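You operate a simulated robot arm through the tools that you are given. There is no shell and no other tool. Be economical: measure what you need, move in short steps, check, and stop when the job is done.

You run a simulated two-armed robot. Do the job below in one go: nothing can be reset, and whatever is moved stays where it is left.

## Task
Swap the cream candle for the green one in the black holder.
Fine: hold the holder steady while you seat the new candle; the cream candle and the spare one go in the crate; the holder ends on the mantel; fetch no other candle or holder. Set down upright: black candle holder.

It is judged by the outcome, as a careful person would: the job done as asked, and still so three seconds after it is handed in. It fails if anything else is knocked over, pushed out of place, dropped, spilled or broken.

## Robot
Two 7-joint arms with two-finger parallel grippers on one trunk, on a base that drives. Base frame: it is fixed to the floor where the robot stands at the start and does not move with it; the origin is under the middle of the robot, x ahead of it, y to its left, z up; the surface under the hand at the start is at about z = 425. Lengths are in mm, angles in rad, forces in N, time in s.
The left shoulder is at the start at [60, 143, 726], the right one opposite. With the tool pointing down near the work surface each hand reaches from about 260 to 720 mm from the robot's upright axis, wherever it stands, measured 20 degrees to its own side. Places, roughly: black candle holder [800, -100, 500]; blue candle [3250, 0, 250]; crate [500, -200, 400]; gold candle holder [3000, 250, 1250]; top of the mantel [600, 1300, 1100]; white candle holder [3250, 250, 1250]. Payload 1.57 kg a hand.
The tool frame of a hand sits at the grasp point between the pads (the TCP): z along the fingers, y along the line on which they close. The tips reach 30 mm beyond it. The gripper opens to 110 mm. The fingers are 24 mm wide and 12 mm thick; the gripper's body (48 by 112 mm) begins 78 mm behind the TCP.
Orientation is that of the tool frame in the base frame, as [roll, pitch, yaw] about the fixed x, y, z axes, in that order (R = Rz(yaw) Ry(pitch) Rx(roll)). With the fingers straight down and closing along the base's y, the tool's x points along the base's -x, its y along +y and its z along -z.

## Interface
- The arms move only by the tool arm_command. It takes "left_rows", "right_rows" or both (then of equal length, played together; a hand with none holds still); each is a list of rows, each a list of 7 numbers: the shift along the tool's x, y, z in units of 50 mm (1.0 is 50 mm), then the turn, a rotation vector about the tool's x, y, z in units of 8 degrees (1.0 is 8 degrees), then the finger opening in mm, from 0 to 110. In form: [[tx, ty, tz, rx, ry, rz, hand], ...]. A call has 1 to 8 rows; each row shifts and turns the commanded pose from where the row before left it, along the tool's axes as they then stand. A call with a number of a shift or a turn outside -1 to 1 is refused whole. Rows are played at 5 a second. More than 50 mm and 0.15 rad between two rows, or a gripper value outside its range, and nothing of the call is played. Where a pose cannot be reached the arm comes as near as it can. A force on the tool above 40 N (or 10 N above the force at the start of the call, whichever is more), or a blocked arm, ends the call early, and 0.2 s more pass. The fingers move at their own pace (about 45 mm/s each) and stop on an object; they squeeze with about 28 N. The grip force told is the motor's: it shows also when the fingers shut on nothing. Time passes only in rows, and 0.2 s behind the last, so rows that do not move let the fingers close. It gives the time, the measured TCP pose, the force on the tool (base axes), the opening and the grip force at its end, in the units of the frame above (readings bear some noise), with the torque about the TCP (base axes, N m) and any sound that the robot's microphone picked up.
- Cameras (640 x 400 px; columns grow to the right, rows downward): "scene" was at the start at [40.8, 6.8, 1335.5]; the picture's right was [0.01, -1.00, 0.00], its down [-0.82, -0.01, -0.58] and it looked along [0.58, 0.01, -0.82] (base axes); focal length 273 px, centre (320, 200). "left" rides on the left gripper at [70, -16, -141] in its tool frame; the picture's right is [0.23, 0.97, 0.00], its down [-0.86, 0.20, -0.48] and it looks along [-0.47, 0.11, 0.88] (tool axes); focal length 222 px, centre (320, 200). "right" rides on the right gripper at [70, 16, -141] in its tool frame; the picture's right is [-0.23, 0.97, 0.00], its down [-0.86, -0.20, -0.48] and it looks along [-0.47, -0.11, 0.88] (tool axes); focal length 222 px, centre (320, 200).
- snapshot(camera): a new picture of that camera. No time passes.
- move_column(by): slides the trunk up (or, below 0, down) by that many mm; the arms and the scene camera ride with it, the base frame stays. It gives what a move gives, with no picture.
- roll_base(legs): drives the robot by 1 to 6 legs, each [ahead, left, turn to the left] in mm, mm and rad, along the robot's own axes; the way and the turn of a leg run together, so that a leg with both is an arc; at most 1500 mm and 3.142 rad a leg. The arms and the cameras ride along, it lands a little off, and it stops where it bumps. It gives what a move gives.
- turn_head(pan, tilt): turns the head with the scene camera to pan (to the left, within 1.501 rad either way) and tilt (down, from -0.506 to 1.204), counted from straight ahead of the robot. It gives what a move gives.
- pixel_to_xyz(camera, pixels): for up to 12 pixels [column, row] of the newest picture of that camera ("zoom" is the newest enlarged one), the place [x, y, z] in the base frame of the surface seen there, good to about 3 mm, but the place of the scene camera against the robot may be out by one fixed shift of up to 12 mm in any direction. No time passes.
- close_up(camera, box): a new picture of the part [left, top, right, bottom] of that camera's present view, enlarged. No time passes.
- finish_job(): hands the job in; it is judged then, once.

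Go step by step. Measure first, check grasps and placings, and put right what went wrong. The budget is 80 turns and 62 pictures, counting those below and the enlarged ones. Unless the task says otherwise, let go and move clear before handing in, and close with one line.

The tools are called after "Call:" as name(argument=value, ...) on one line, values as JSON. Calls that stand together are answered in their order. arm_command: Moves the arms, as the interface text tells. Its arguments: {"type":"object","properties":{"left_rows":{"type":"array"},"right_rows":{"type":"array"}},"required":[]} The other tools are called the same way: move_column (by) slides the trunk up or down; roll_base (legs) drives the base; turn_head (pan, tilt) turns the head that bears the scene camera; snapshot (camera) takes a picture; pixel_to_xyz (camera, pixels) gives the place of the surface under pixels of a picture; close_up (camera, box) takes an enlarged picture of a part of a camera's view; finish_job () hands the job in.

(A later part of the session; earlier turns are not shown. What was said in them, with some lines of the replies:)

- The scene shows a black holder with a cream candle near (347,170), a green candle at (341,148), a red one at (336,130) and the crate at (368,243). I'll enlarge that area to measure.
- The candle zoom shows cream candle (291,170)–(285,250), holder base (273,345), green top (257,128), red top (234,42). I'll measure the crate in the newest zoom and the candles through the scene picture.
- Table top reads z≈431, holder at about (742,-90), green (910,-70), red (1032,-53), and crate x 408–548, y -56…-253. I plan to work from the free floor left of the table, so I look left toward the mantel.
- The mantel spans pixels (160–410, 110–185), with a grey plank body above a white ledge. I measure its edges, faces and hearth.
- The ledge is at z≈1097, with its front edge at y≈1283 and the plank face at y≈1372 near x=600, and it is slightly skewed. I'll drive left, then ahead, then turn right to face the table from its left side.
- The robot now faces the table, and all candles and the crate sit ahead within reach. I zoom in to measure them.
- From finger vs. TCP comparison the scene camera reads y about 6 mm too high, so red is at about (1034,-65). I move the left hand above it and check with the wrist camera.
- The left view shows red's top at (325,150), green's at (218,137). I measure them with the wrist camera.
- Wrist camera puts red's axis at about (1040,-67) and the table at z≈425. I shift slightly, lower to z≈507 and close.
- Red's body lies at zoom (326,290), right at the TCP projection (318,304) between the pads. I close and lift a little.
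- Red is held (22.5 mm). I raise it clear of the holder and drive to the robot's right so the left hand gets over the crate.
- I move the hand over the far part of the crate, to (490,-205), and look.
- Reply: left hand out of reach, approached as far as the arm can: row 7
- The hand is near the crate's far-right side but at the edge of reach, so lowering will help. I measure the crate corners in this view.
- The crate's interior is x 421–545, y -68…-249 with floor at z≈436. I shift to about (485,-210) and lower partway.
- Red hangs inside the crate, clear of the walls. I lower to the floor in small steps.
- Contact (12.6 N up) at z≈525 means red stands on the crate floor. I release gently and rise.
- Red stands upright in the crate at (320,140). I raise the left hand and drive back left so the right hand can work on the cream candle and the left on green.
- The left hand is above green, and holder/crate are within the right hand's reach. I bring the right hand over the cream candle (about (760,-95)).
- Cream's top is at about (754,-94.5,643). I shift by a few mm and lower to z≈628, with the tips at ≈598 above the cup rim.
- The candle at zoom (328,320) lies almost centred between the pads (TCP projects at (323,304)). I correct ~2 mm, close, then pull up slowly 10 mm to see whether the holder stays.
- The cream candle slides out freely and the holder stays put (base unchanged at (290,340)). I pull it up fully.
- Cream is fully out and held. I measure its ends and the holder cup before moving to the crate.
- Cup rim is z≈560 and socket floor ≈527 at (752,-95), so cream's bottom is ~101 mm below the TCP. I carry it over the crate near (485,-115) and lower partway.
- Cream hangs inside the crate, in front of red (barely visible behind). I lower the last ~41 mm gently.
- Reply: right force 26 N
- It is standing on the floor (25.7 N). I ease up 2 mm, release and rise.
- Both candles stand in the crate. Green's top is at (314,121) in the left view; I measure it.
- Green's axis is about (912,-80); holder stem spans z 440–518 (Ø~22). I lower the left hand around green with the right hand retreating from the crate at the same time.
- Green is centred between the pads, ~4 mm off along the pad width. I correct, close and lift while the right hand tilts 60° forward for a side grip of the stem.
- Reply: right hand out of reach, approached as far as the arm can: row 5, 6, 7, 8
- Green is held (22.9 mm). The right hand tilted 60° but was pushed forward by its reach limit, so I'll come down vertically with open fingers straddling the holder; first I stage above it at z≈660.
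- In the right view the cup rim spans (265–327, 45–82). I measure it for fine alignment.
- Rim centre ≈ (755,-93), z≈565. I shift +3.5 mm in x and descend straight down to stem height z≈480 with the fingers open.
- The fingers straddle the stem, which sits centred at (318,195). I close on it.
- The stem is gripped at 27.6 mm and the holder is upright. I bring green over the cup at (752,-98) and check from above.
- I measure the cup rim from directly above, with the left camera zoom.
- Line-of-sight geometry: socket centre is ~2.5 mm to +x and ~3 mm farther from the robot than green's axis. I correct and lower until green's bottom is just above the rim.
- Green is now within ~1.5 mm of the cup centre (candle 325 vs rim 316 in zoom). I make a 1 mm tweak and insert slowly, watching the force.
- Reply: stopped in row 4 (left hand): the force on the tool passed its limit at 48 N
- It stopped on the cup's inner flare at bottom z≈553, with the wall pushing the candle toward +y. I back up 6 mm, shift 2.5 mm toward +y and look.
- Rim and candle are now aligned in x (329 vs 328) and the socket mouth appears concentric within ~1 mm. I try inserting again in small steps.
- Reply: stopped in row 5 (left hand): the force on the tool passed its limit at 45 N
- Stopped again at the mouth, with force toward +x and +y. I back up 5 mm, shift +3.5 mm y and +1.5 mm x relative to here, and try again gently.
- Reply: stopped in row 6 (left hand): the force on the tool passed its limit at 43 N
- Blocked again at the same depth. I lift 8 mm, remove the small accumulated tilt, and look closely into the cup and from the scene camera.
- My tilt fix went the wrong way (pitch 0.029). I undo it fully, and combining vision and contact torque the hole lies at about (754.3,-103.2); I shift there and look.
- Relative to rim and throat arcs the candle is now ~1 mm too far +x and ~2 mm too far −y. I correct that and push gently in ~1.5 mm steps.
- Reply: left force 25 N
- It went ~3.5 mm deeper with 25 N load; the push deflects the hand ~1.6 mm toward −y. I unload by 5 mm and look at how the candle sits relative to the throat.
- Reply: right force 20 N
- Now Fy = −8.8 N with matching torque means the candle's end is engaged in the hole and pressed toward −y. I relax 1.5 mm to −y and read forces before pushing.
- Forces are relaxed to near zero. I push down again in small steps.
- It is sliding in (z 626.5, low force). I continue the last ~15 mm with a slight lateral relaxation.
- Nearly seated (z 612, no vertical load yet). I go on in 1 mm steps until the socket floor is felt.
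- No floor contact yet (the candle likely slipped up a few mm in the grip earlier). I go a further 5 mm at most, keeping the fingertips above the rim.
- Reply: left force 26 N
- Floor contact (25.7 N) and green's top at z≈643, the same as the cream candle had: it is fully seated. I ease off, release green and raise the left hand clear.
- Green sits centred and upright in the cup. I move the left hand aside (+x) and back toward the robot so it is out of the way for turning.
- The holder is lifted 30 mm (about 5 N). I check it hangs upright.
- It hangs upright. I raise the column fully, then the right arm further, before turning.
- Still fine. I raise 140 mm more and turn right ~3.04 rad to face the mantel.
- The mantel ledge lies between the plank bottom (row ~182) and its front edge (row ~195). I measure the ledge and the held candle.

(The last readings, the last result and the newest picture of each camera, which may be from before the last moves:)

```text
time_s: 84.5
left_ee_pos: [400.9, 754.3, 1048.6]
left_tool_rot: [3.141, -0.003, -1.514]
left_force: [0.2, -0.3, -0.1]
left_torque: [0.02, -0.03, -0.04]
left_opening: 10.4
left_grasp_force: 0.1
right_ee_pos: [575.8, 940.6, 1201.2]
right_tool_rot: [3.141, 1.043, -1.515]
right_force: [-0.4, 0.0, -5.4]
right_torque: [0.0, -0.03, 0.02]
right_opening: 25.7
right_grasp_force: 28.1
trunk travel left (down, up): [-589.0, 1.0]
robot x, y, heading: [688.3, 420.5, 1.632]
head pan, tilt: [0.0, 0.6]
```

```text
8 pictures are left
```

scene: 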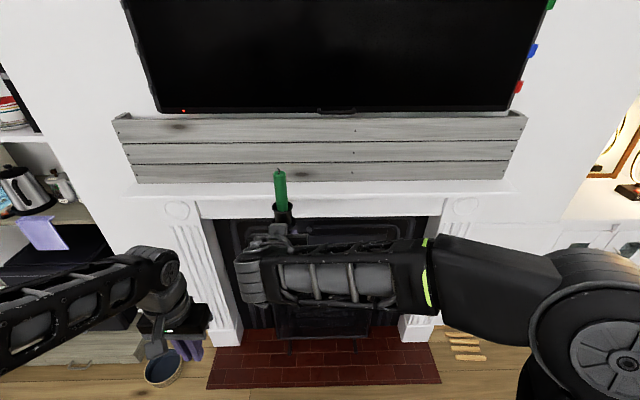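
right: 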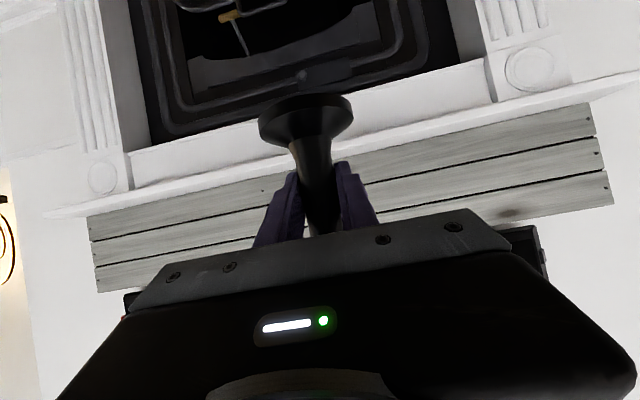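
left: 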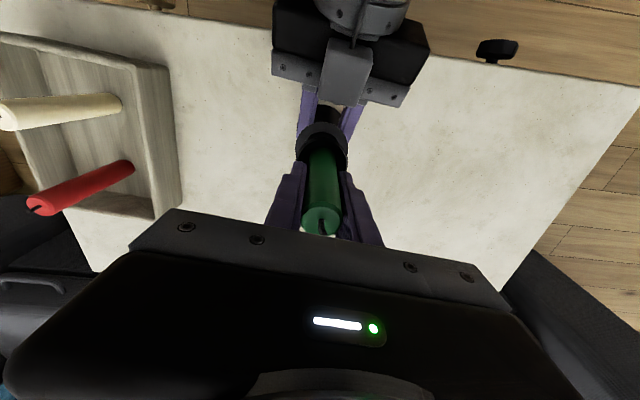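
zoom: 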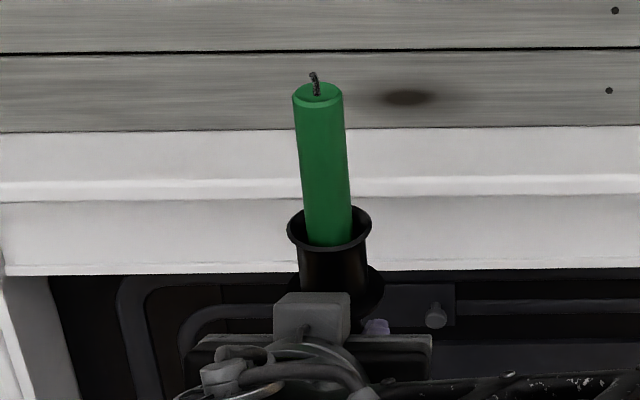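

The ledge at x≈575 runs from y≈1286 (edge) to 1370 (plank) in the scene reading. I measure the held holder's base with the right camera.

Call:
pixel_to_xyz(camera="right", pixels=[[262, 126], [350, 108], [305, 99], [305, 103], [300, 110], [308, 125], [312, 170], [315, 195], [262, 134], [350, 118], [305, 96]])

Call:
close_up(camera="right", box=[240, 80, 400, 180])

```text
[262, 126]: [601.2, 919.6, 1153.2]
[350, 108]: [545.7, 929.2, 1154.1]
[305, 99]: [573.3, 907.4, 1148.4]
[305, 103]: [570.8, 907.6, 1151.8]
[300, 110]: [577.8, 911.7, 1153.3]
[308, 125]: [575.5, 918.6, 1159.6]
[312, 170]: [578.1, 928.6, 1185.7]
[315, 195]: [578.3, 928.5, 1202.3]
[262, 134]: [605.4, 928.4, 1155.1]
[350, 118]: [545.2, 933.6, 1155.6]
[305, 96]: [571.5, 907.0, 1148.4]
```

```text
4.00 times, centred on (320, 130) of right
```

zoom: 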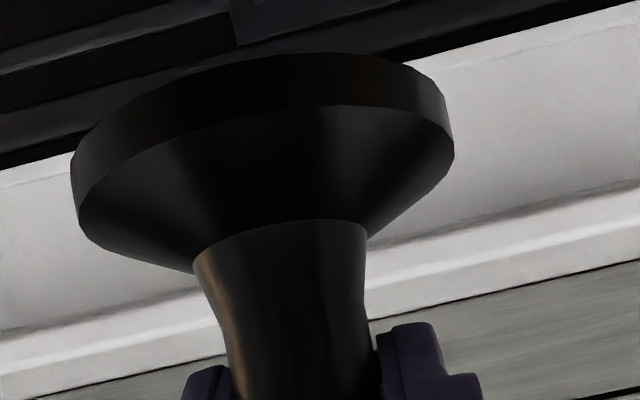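

The base is Ø≈62, its bottom ≈62 mm below the TCP (it slipped ~6 mm but is vertical). I measure the ledge edge and plank with this wrist zoom, which has no fixed shift.

Call:
pixel_to_xyz(camera="zoom", pixels=[[560, 170], [560, 200], [560, 212], [560, 222], [560, 235], [560, 250], [560, 262], [560, 272], [560, 285], [560, 310], [60, 350], [60, 385]])

```text
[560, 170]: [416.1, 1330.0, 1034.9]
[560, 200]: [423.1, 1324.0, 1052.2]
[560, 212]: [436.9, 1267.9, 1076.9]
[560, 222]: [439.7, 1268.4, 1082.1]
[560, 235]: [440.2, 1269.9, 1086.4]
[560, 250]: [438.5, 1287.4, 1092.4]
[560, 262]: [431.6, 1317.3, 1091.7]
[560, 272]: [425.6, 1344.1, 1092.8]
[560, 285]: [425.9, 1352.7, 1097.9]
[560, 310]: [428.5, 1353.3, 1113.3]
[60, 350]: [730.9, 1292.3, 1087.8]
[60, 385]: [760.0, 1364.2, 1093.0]
```

By the wrist camera, the ledge at x≈575 is at z 1092, with its edge at y≈1280 and the plank at ≈1365, so the centre is y≈1322. I drive ahead 310 mm and re-measure closer.

Call:
roll_base(legs=[[310, 0, 0]])

Call:
snapshot(camera="right")

```text
time_s: 86.6
left_ee_pos: [382.4, 1064.3, 1049.0]
left_tool_rot: [-3.141, -0.004, -1.512]
left_force: [0.3, 0.4, 0.8]
left_torque: [-0.02, -0.01, -0.01]
left_opening: 9.9
left_grasp_force: 0.1
right_ee_pos: [557.8, 1250.4, 1200.9]
right_tool_rot: [3.139, 1.042, -1.514]
right_force: [-0.3, -0.2, -4.4]
right_torque: [-0.01, -0.05, 0.04]
right_opening: 25.9
right_grasp_force: 27.7
trunk travel left (down, up): [-589.0, 1.0]
robot x, y, heading: [668.5, 732.8, 1.635]
head pan, tilt: [0.0, 0.6]
```

```text
6 pictures are left
```

right: 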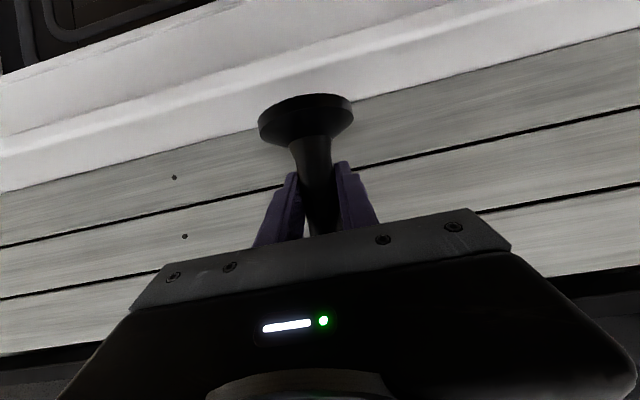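

The ledge lies right beyond the holder base. I measure its edge and the plank line on both sides of the base, and the base itself.

Call:
pixel_to_xyz(camera="right", pixels=[[240, 85], [240, 92], [240, 98], [240, 115], [240, 128], [240, 138], [390, 52], [390, 60], [390, 68], [390, 85], [390, 100], [305, 98]])

```text
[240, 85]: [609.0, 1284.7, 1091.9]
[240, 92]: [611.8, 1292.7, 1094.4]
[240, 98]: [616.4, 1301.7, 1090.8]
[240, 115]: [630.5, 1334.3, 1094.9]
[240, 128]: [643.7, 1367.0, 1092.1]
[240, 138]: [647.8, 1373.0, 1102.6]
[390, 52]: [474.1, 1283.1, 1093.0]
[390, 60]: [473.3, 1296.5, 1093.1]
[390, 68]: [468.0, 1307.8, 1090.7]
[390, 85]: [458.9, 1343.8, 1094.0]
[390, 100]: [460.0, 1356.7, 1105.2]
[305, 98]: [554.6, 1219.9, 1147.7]
```

Ledge z≈1092.5, edge ≈1279 and plank ≈1365 at x≈558, so I need ~69 mm forward to y≈1320. I go forward with the arm and lower 30 mm, then check.

Call:
arm_command(right_rows=[[-0.23, 0, 0.398, 0, 0, 0, 10], [-0.23, 0, 0.398, 0, 0, 0, 10], [-0.23, 0, 0.398, 0, 0, 0, 10], [0.26, 0, 0.15, 0, 0, 0, 10], [0.26, 0, 0.15, 0, 0, 0, 10], [0, 0, 0, 0, 0, 0, 10]])

Call:
snapshot(camera="right")

Call:
pixel_to_xyz(camera="right", pixels=[[305, 98], [305, 103], [262, 126], [350, 108], [220, 90], [220, 105], [220, 120], [400, 60], [400, 75], [400, 90], [320, 85], [320, 75]])

```text
time_s: 88.0
left_ee_pos: [382.5, 1064.5, 1048.4]
left_tool_rot: [3.141, -0.002, -1.514]
left_force: [-0.5, 0.8, -0.8]
left_torque: [0.0, 0.03, 0.0]
left_opening: 9.9
left_grasp_force: 0.0
right_ee_pos: [552.9, 1317.6, 1171.7]
right_tool_rot: [3.141, 1.045, -1.515]
right_force: [1.2, 0.1, -5.7]
right_torque: [-0.03, -0.01, -0.02]
right_opening: 25.6
right_grasp_force: 27.9
trunk travel left (down, up): [-589.0, 1.0]
robot x, y, heading: [667.9, 733.4, 1.626]
head pan, tilt: [0.0, 0.6]
```

```text
5 pictures are left
```

right: 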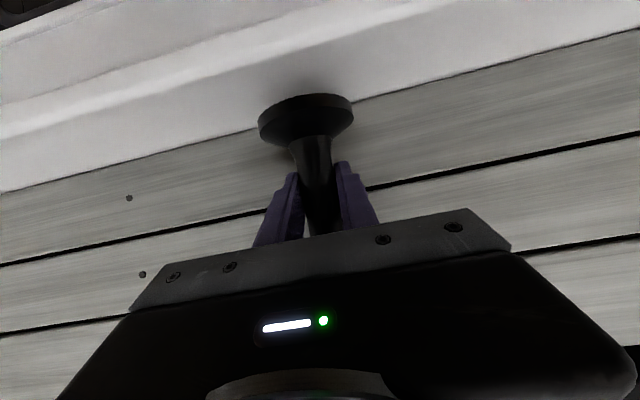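

```text
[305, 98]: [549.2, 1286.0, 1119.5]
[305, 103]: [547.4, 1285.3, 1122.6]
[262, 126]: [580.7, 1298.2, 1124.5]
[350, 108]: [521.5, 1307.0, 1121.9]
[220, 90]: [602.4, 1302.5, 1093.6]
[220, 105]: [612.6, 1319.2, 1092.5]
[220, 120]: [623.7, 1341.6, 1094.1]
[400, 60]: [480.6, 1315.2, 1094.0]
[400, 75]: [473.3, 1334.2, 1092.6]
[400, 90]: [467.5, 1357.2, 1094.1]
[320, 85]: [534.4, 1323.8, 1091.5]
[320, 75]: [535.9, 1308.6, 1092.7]
```

The base spans y≈1286–1349 against a ledge of 1278–1364. I nudge 3 mm forward and lower gently: 14 mm, then 1 mm steps to contact.

Call:
arm_command(right_rows=[[-0.03, 0, 0.052, 0, 0, 0, 10], [0.14, 0, 0.08, 0, 0, 0, 10], [0.1, 0, 0.06, 0, 0, 0, 10], [0.017, 0, 0.01, 0, 0, 0, 10], [0.017, 0, 0.01, 0, 0, 0, 10], [0.017, 0, 0.01, 0, 0, 0, 10]])

```text
time_s: 89.4
left_ee_pos: [382.3, 1063.8, 1049.5]
left_tool_rot: [-3.14, -0.001, -1.512]
left_force: [0.4, -0.2, -0.9]
left_torque: [0.01, 0.0, -0.01]
left_opening: 9.8
left_grasp_force: 0.1
right_ee_pos: [552.0, 1321.7, 1154.4]
right_tool_rot: [3.139, 1.042, -1.515]
right_force: [0.5, -0.1, -5.4]
right_torque: [0.01, 0.01, 0.04]
right_opening: 25.7
right_grasp_force: 28.2
trunk travel left (down, up): [-589.0, 1.0]
robot x, y, heading: [666.4, 733.0, 1.63]
head pan, tilt: [0.0, 0.6]
```

Still carrying full weight at z 1154; I continue in 1 mm steps.

Call:
arm_command(right_rows=[[0.017, 0, 0.01, 0, 0, 0, 10], [0.017, 0, 0.01, 0, 0, 0, 10], [0.017, 0, 0.01, 0, 0, 0, 10]])

```text
time_s: 90.2
left_ee_pos: [382.9, 1063.8, 1048.2]
left_tool_rot: [-3.141, -0.001, -1.513]
left_force: [0.0, -0.1, -0.2]
left_torque: [-0.01, 0.02, -0.02]
left_opening: 10.0
left_grasp_force: 0.1
right_ee_pos: [552.8, 1322.0, 1151.4]
right_tool_rot: [3.14, 1.042, -1.515]
right_force: [0.4, -0.3, -5.0]
right_torque: [0.0, -0.01, 0.0]
right_opening: 25.6
right_grasp_force: 28.2
trunk travel left (down, up): [-589.0, 1.0]
robot x, y, heading: [670.1, 737.2, 1.632]
head pan, tilt: [0.0, 0.6]
```

Call:
arm_command(right_rows=[[0.017, 0, 0.01, 0, 0, 0, 10], [0.017, 0, 0.01, 0, 0, 0, 10], [0.017, 0, 0.01, 0, 0, 0, 10]])

Call:
close_up(camera="right", box=[220, 50, 396, 160])

```text
time_s: 91.0
left_ee_pos: [382.9, 1065.2, 1048.6]
left_tool_rot: [-3.141, -0.003, -1.511]
left_force: [0.5, 1.0, 0.6]
left_torque: [-0.04, -0.03, 0.0]
left_opening: 10.1
left_grasp_force: 0.0
right_ee_pos: [552.6, 1321.0, 1147.9]
right_tool_rot: [3.14, 1.042, -1.514]
right_force: [0.1, -0.2, -5.6]
right_torque: [0.02, -0.01, 0.04]
right_opening: 25.6
right_grasp_force: 28.3
trunk travel left (down, up): [-589.0, 1.0]
robot x, y, heading: [667.6, 737.7, 1.633]
head pan, tilt: [0.0, 0.6]
```

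```text
3.64 times, centred on (308, 105) of right
```

zoom: 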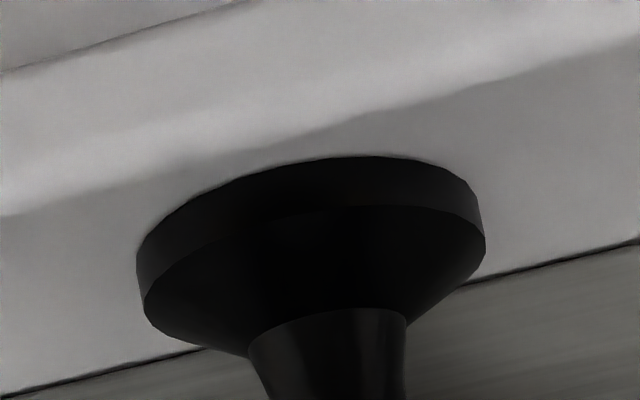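

The base is almost on the ledge. I measure the base rim and the ledge just in front of it.

Call:
pixel_to_xyz(camera="zoom", pixels=[[340, 168], [340, 195], [340, 148], [340, 130], [340, 115], [340, 90], [340, 70], [560, 100], [560, 200], [560, 245], [60, 250], [370, 175]])

```text
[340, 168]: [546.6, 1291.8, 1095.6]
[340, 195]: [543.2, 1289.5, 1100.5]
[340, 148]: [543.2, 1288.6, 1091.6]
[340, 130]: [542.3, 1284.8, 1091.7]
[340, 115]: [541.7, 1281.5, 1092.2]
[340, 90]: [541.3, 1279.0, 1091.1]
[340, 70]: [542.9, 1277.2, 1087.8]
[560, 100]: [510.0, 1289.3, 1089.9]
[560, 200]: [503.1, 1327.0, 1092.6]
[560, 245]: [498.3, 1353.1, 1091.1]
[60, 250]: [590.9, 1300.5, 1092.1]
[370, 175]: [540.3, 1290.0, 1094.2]
```

The base is centred (near margin ~11 mm, far ~10 mm) with perhaps 1–3 mm still to go. I lower further in 1 mm steps.

Call:
arm_command(right_rows=[[0.017, 0, 0.01, 0, 0, 0, 10], [0.017, 0, 0.01, 0, 0, 0, 10]])

```text
time_s: 91.6
left_ee_pos: [382.6, 1063.3, 1049.0]
left_tool_rot: [-3.14, -0.002, -1.511]
left_force: [-0.6, 0.3, 0.7]
left_torque: [-0.04, -0.01, -0.02]
left_opening: 10.1
left_grasp_force: 0.1
right_ee_pos: [552.9, 1320.3, 1147.1]
right_tool_rot: [3.14, 1.044, -1.516]
right_force: [1.4, -0.6, -0.4]
right_torque: [-0.07, -0.2, -0.02]
right_opening: 25.6
right_grasp_force: 28.1
trunk travel left (down, up): [-589.0, 1.0]
robot x, y, heading: [668.4, 731.1, 1.629]
head pan, tilt: [0.0, 0.6]
```

The weight is now on the ledge (Fz −0.4 N). I open gently and wide.

Call:
arm_command(right_rows=[[0.009, 0, 0.005, 0, 0, 0, 10], [0, 0, 0, 0, 0, 0, 28], [0, 0, 0, 0, 0, 0, 34], [0, 0, 0, 0, 0, 0, 60], [0, 0, 0, 0, 0, 0, 100], [0, 0, 0, 0, 0, 0, 100], [0, 0, 0, 0, 0, 0, 100]])

Call:
close_up(camera="scene", box=[180, 100, 420, 250])

```text
time_s: 93.2
left_ee_pos: [382.8, 1064.3, 1050.0]
left_tool_rot: [3.14, -0.002, -1.51]
left_force: [0.3, 0.1, 0.4]
left_torque: [0.0, 0.0, -0.01]
left_opening: 10.2
left_grasp_force: 0.0
right_ee_pos: [552.6, 1321.1, 1146.4]
right_tool_rot: [3.141, 1.044, -1.515]
right_force: [0.1, 1.1, -0.3]
right_torque: [0.0, -0.02, -0.01]
right_opening: 99.8
right_grasp_force: 0.0
trunk travel left (down, up): [-589.0, 1.0]
robot x, y, heading: [667.3, 736.4, 1.627]
head pan, tilt: [0.0, 0.6]
```

```text
2.67 times, centred on (300, 175) of scene
```

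zoom: 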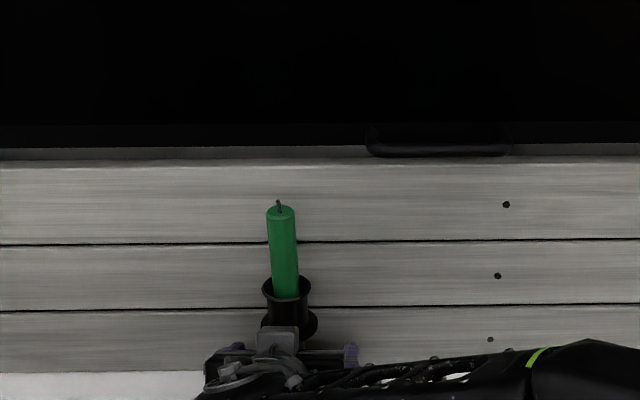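

The holder stands with green upright. I withdraw the hand straight back 100 mm, then drive back.

Call:
arm_command(right_rows=[[0.1, 0, -0.173, 0, 0, 0, 100], [0.2, 0, -0.346, 0, 0, 0, 100], [0.3, 0, -0.52, 0, 0, 0, 100], [0.4, 0, -0.693, 0, 0, 0, 100]])

Call:
roll_base(legs=[[-250, 0, 0]])

Call:
snapshot(camera="scene")

```text
time_s: 94.2
left_ee_pos: [382.8, 1062.3, 1048.8]
left_tool_rot: [3.142, -0.001, -1.512]
left_force: [0.6, -0.4, -0.3]
left_torque: [0.03, -0.02, -0.02]
left_opening: 9.9
left_grasp_force: 0.1
right_ee_pos: [559.1, 1219.2, 1147.3]
right_tool_rot: [3.14, 1.045, -1.516]
right_force: [-0.6, -1.2, 0.4]
right_torque: [0.02, 0.0, -0.02]
right_opening: 99.9
right_grasp_force: 0.2
trunk travel left (down, up): [-589.0, 1.0]
robot x, y, heading: [668.9, 733.1, 1.633]
head pan, tilt: [0.0, 0.6]
```

```text
time_s: 96.0
left_ee_pos: [399.0, 811.9, 1050.0]
left_tool_rot: [3.141, 0.001, -1.514]
left_force: [-0.6, 0.1, 0.0]
left_torque: [0.04, -0.02, 0.0]
left_opening: 10.0
left_grasp_force: 0.2
right_ee_pos: [574.5, 967.5, 1147.0]
right_tool_rot: [3.14, 1.043, -1.517]
right_force: [0.7, 0.2, 0.9]
right_torque: [-0.01, 0.02, -0.01]
right_opening: 99.8
right_grasp_force: 0.1
trunk travel left (down, up): [-589.0, 1.0]
robot x, y, heading: [681.9, 480.3, 1.629]
head pan, tilt: [0.0, 0.6]
```

```text
2 pictures are left
```

scene: 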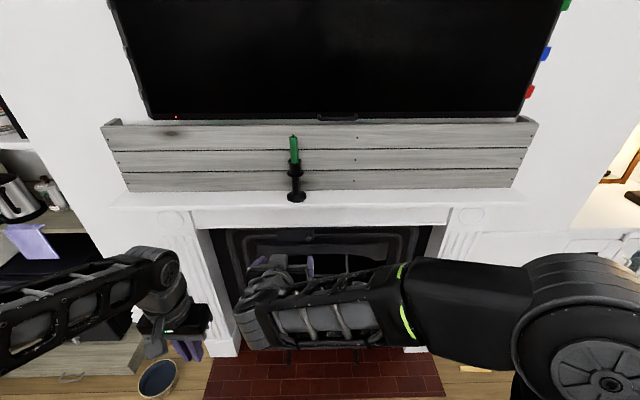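

The black holder stands upright on the mantel with the green candle in it (pixels 288–305, 135–202), and both hands are clear. The cream and red candles stood in the crate when I last saw it, so I hand the job in.

Call:
finish_job()

```text
The job is handed in.
```

The green candle is seated in the black holder, which stands upright on the mantel. The cream candle and the spare red one are in the crate; I last saw them standing there before I drove to the mantel.
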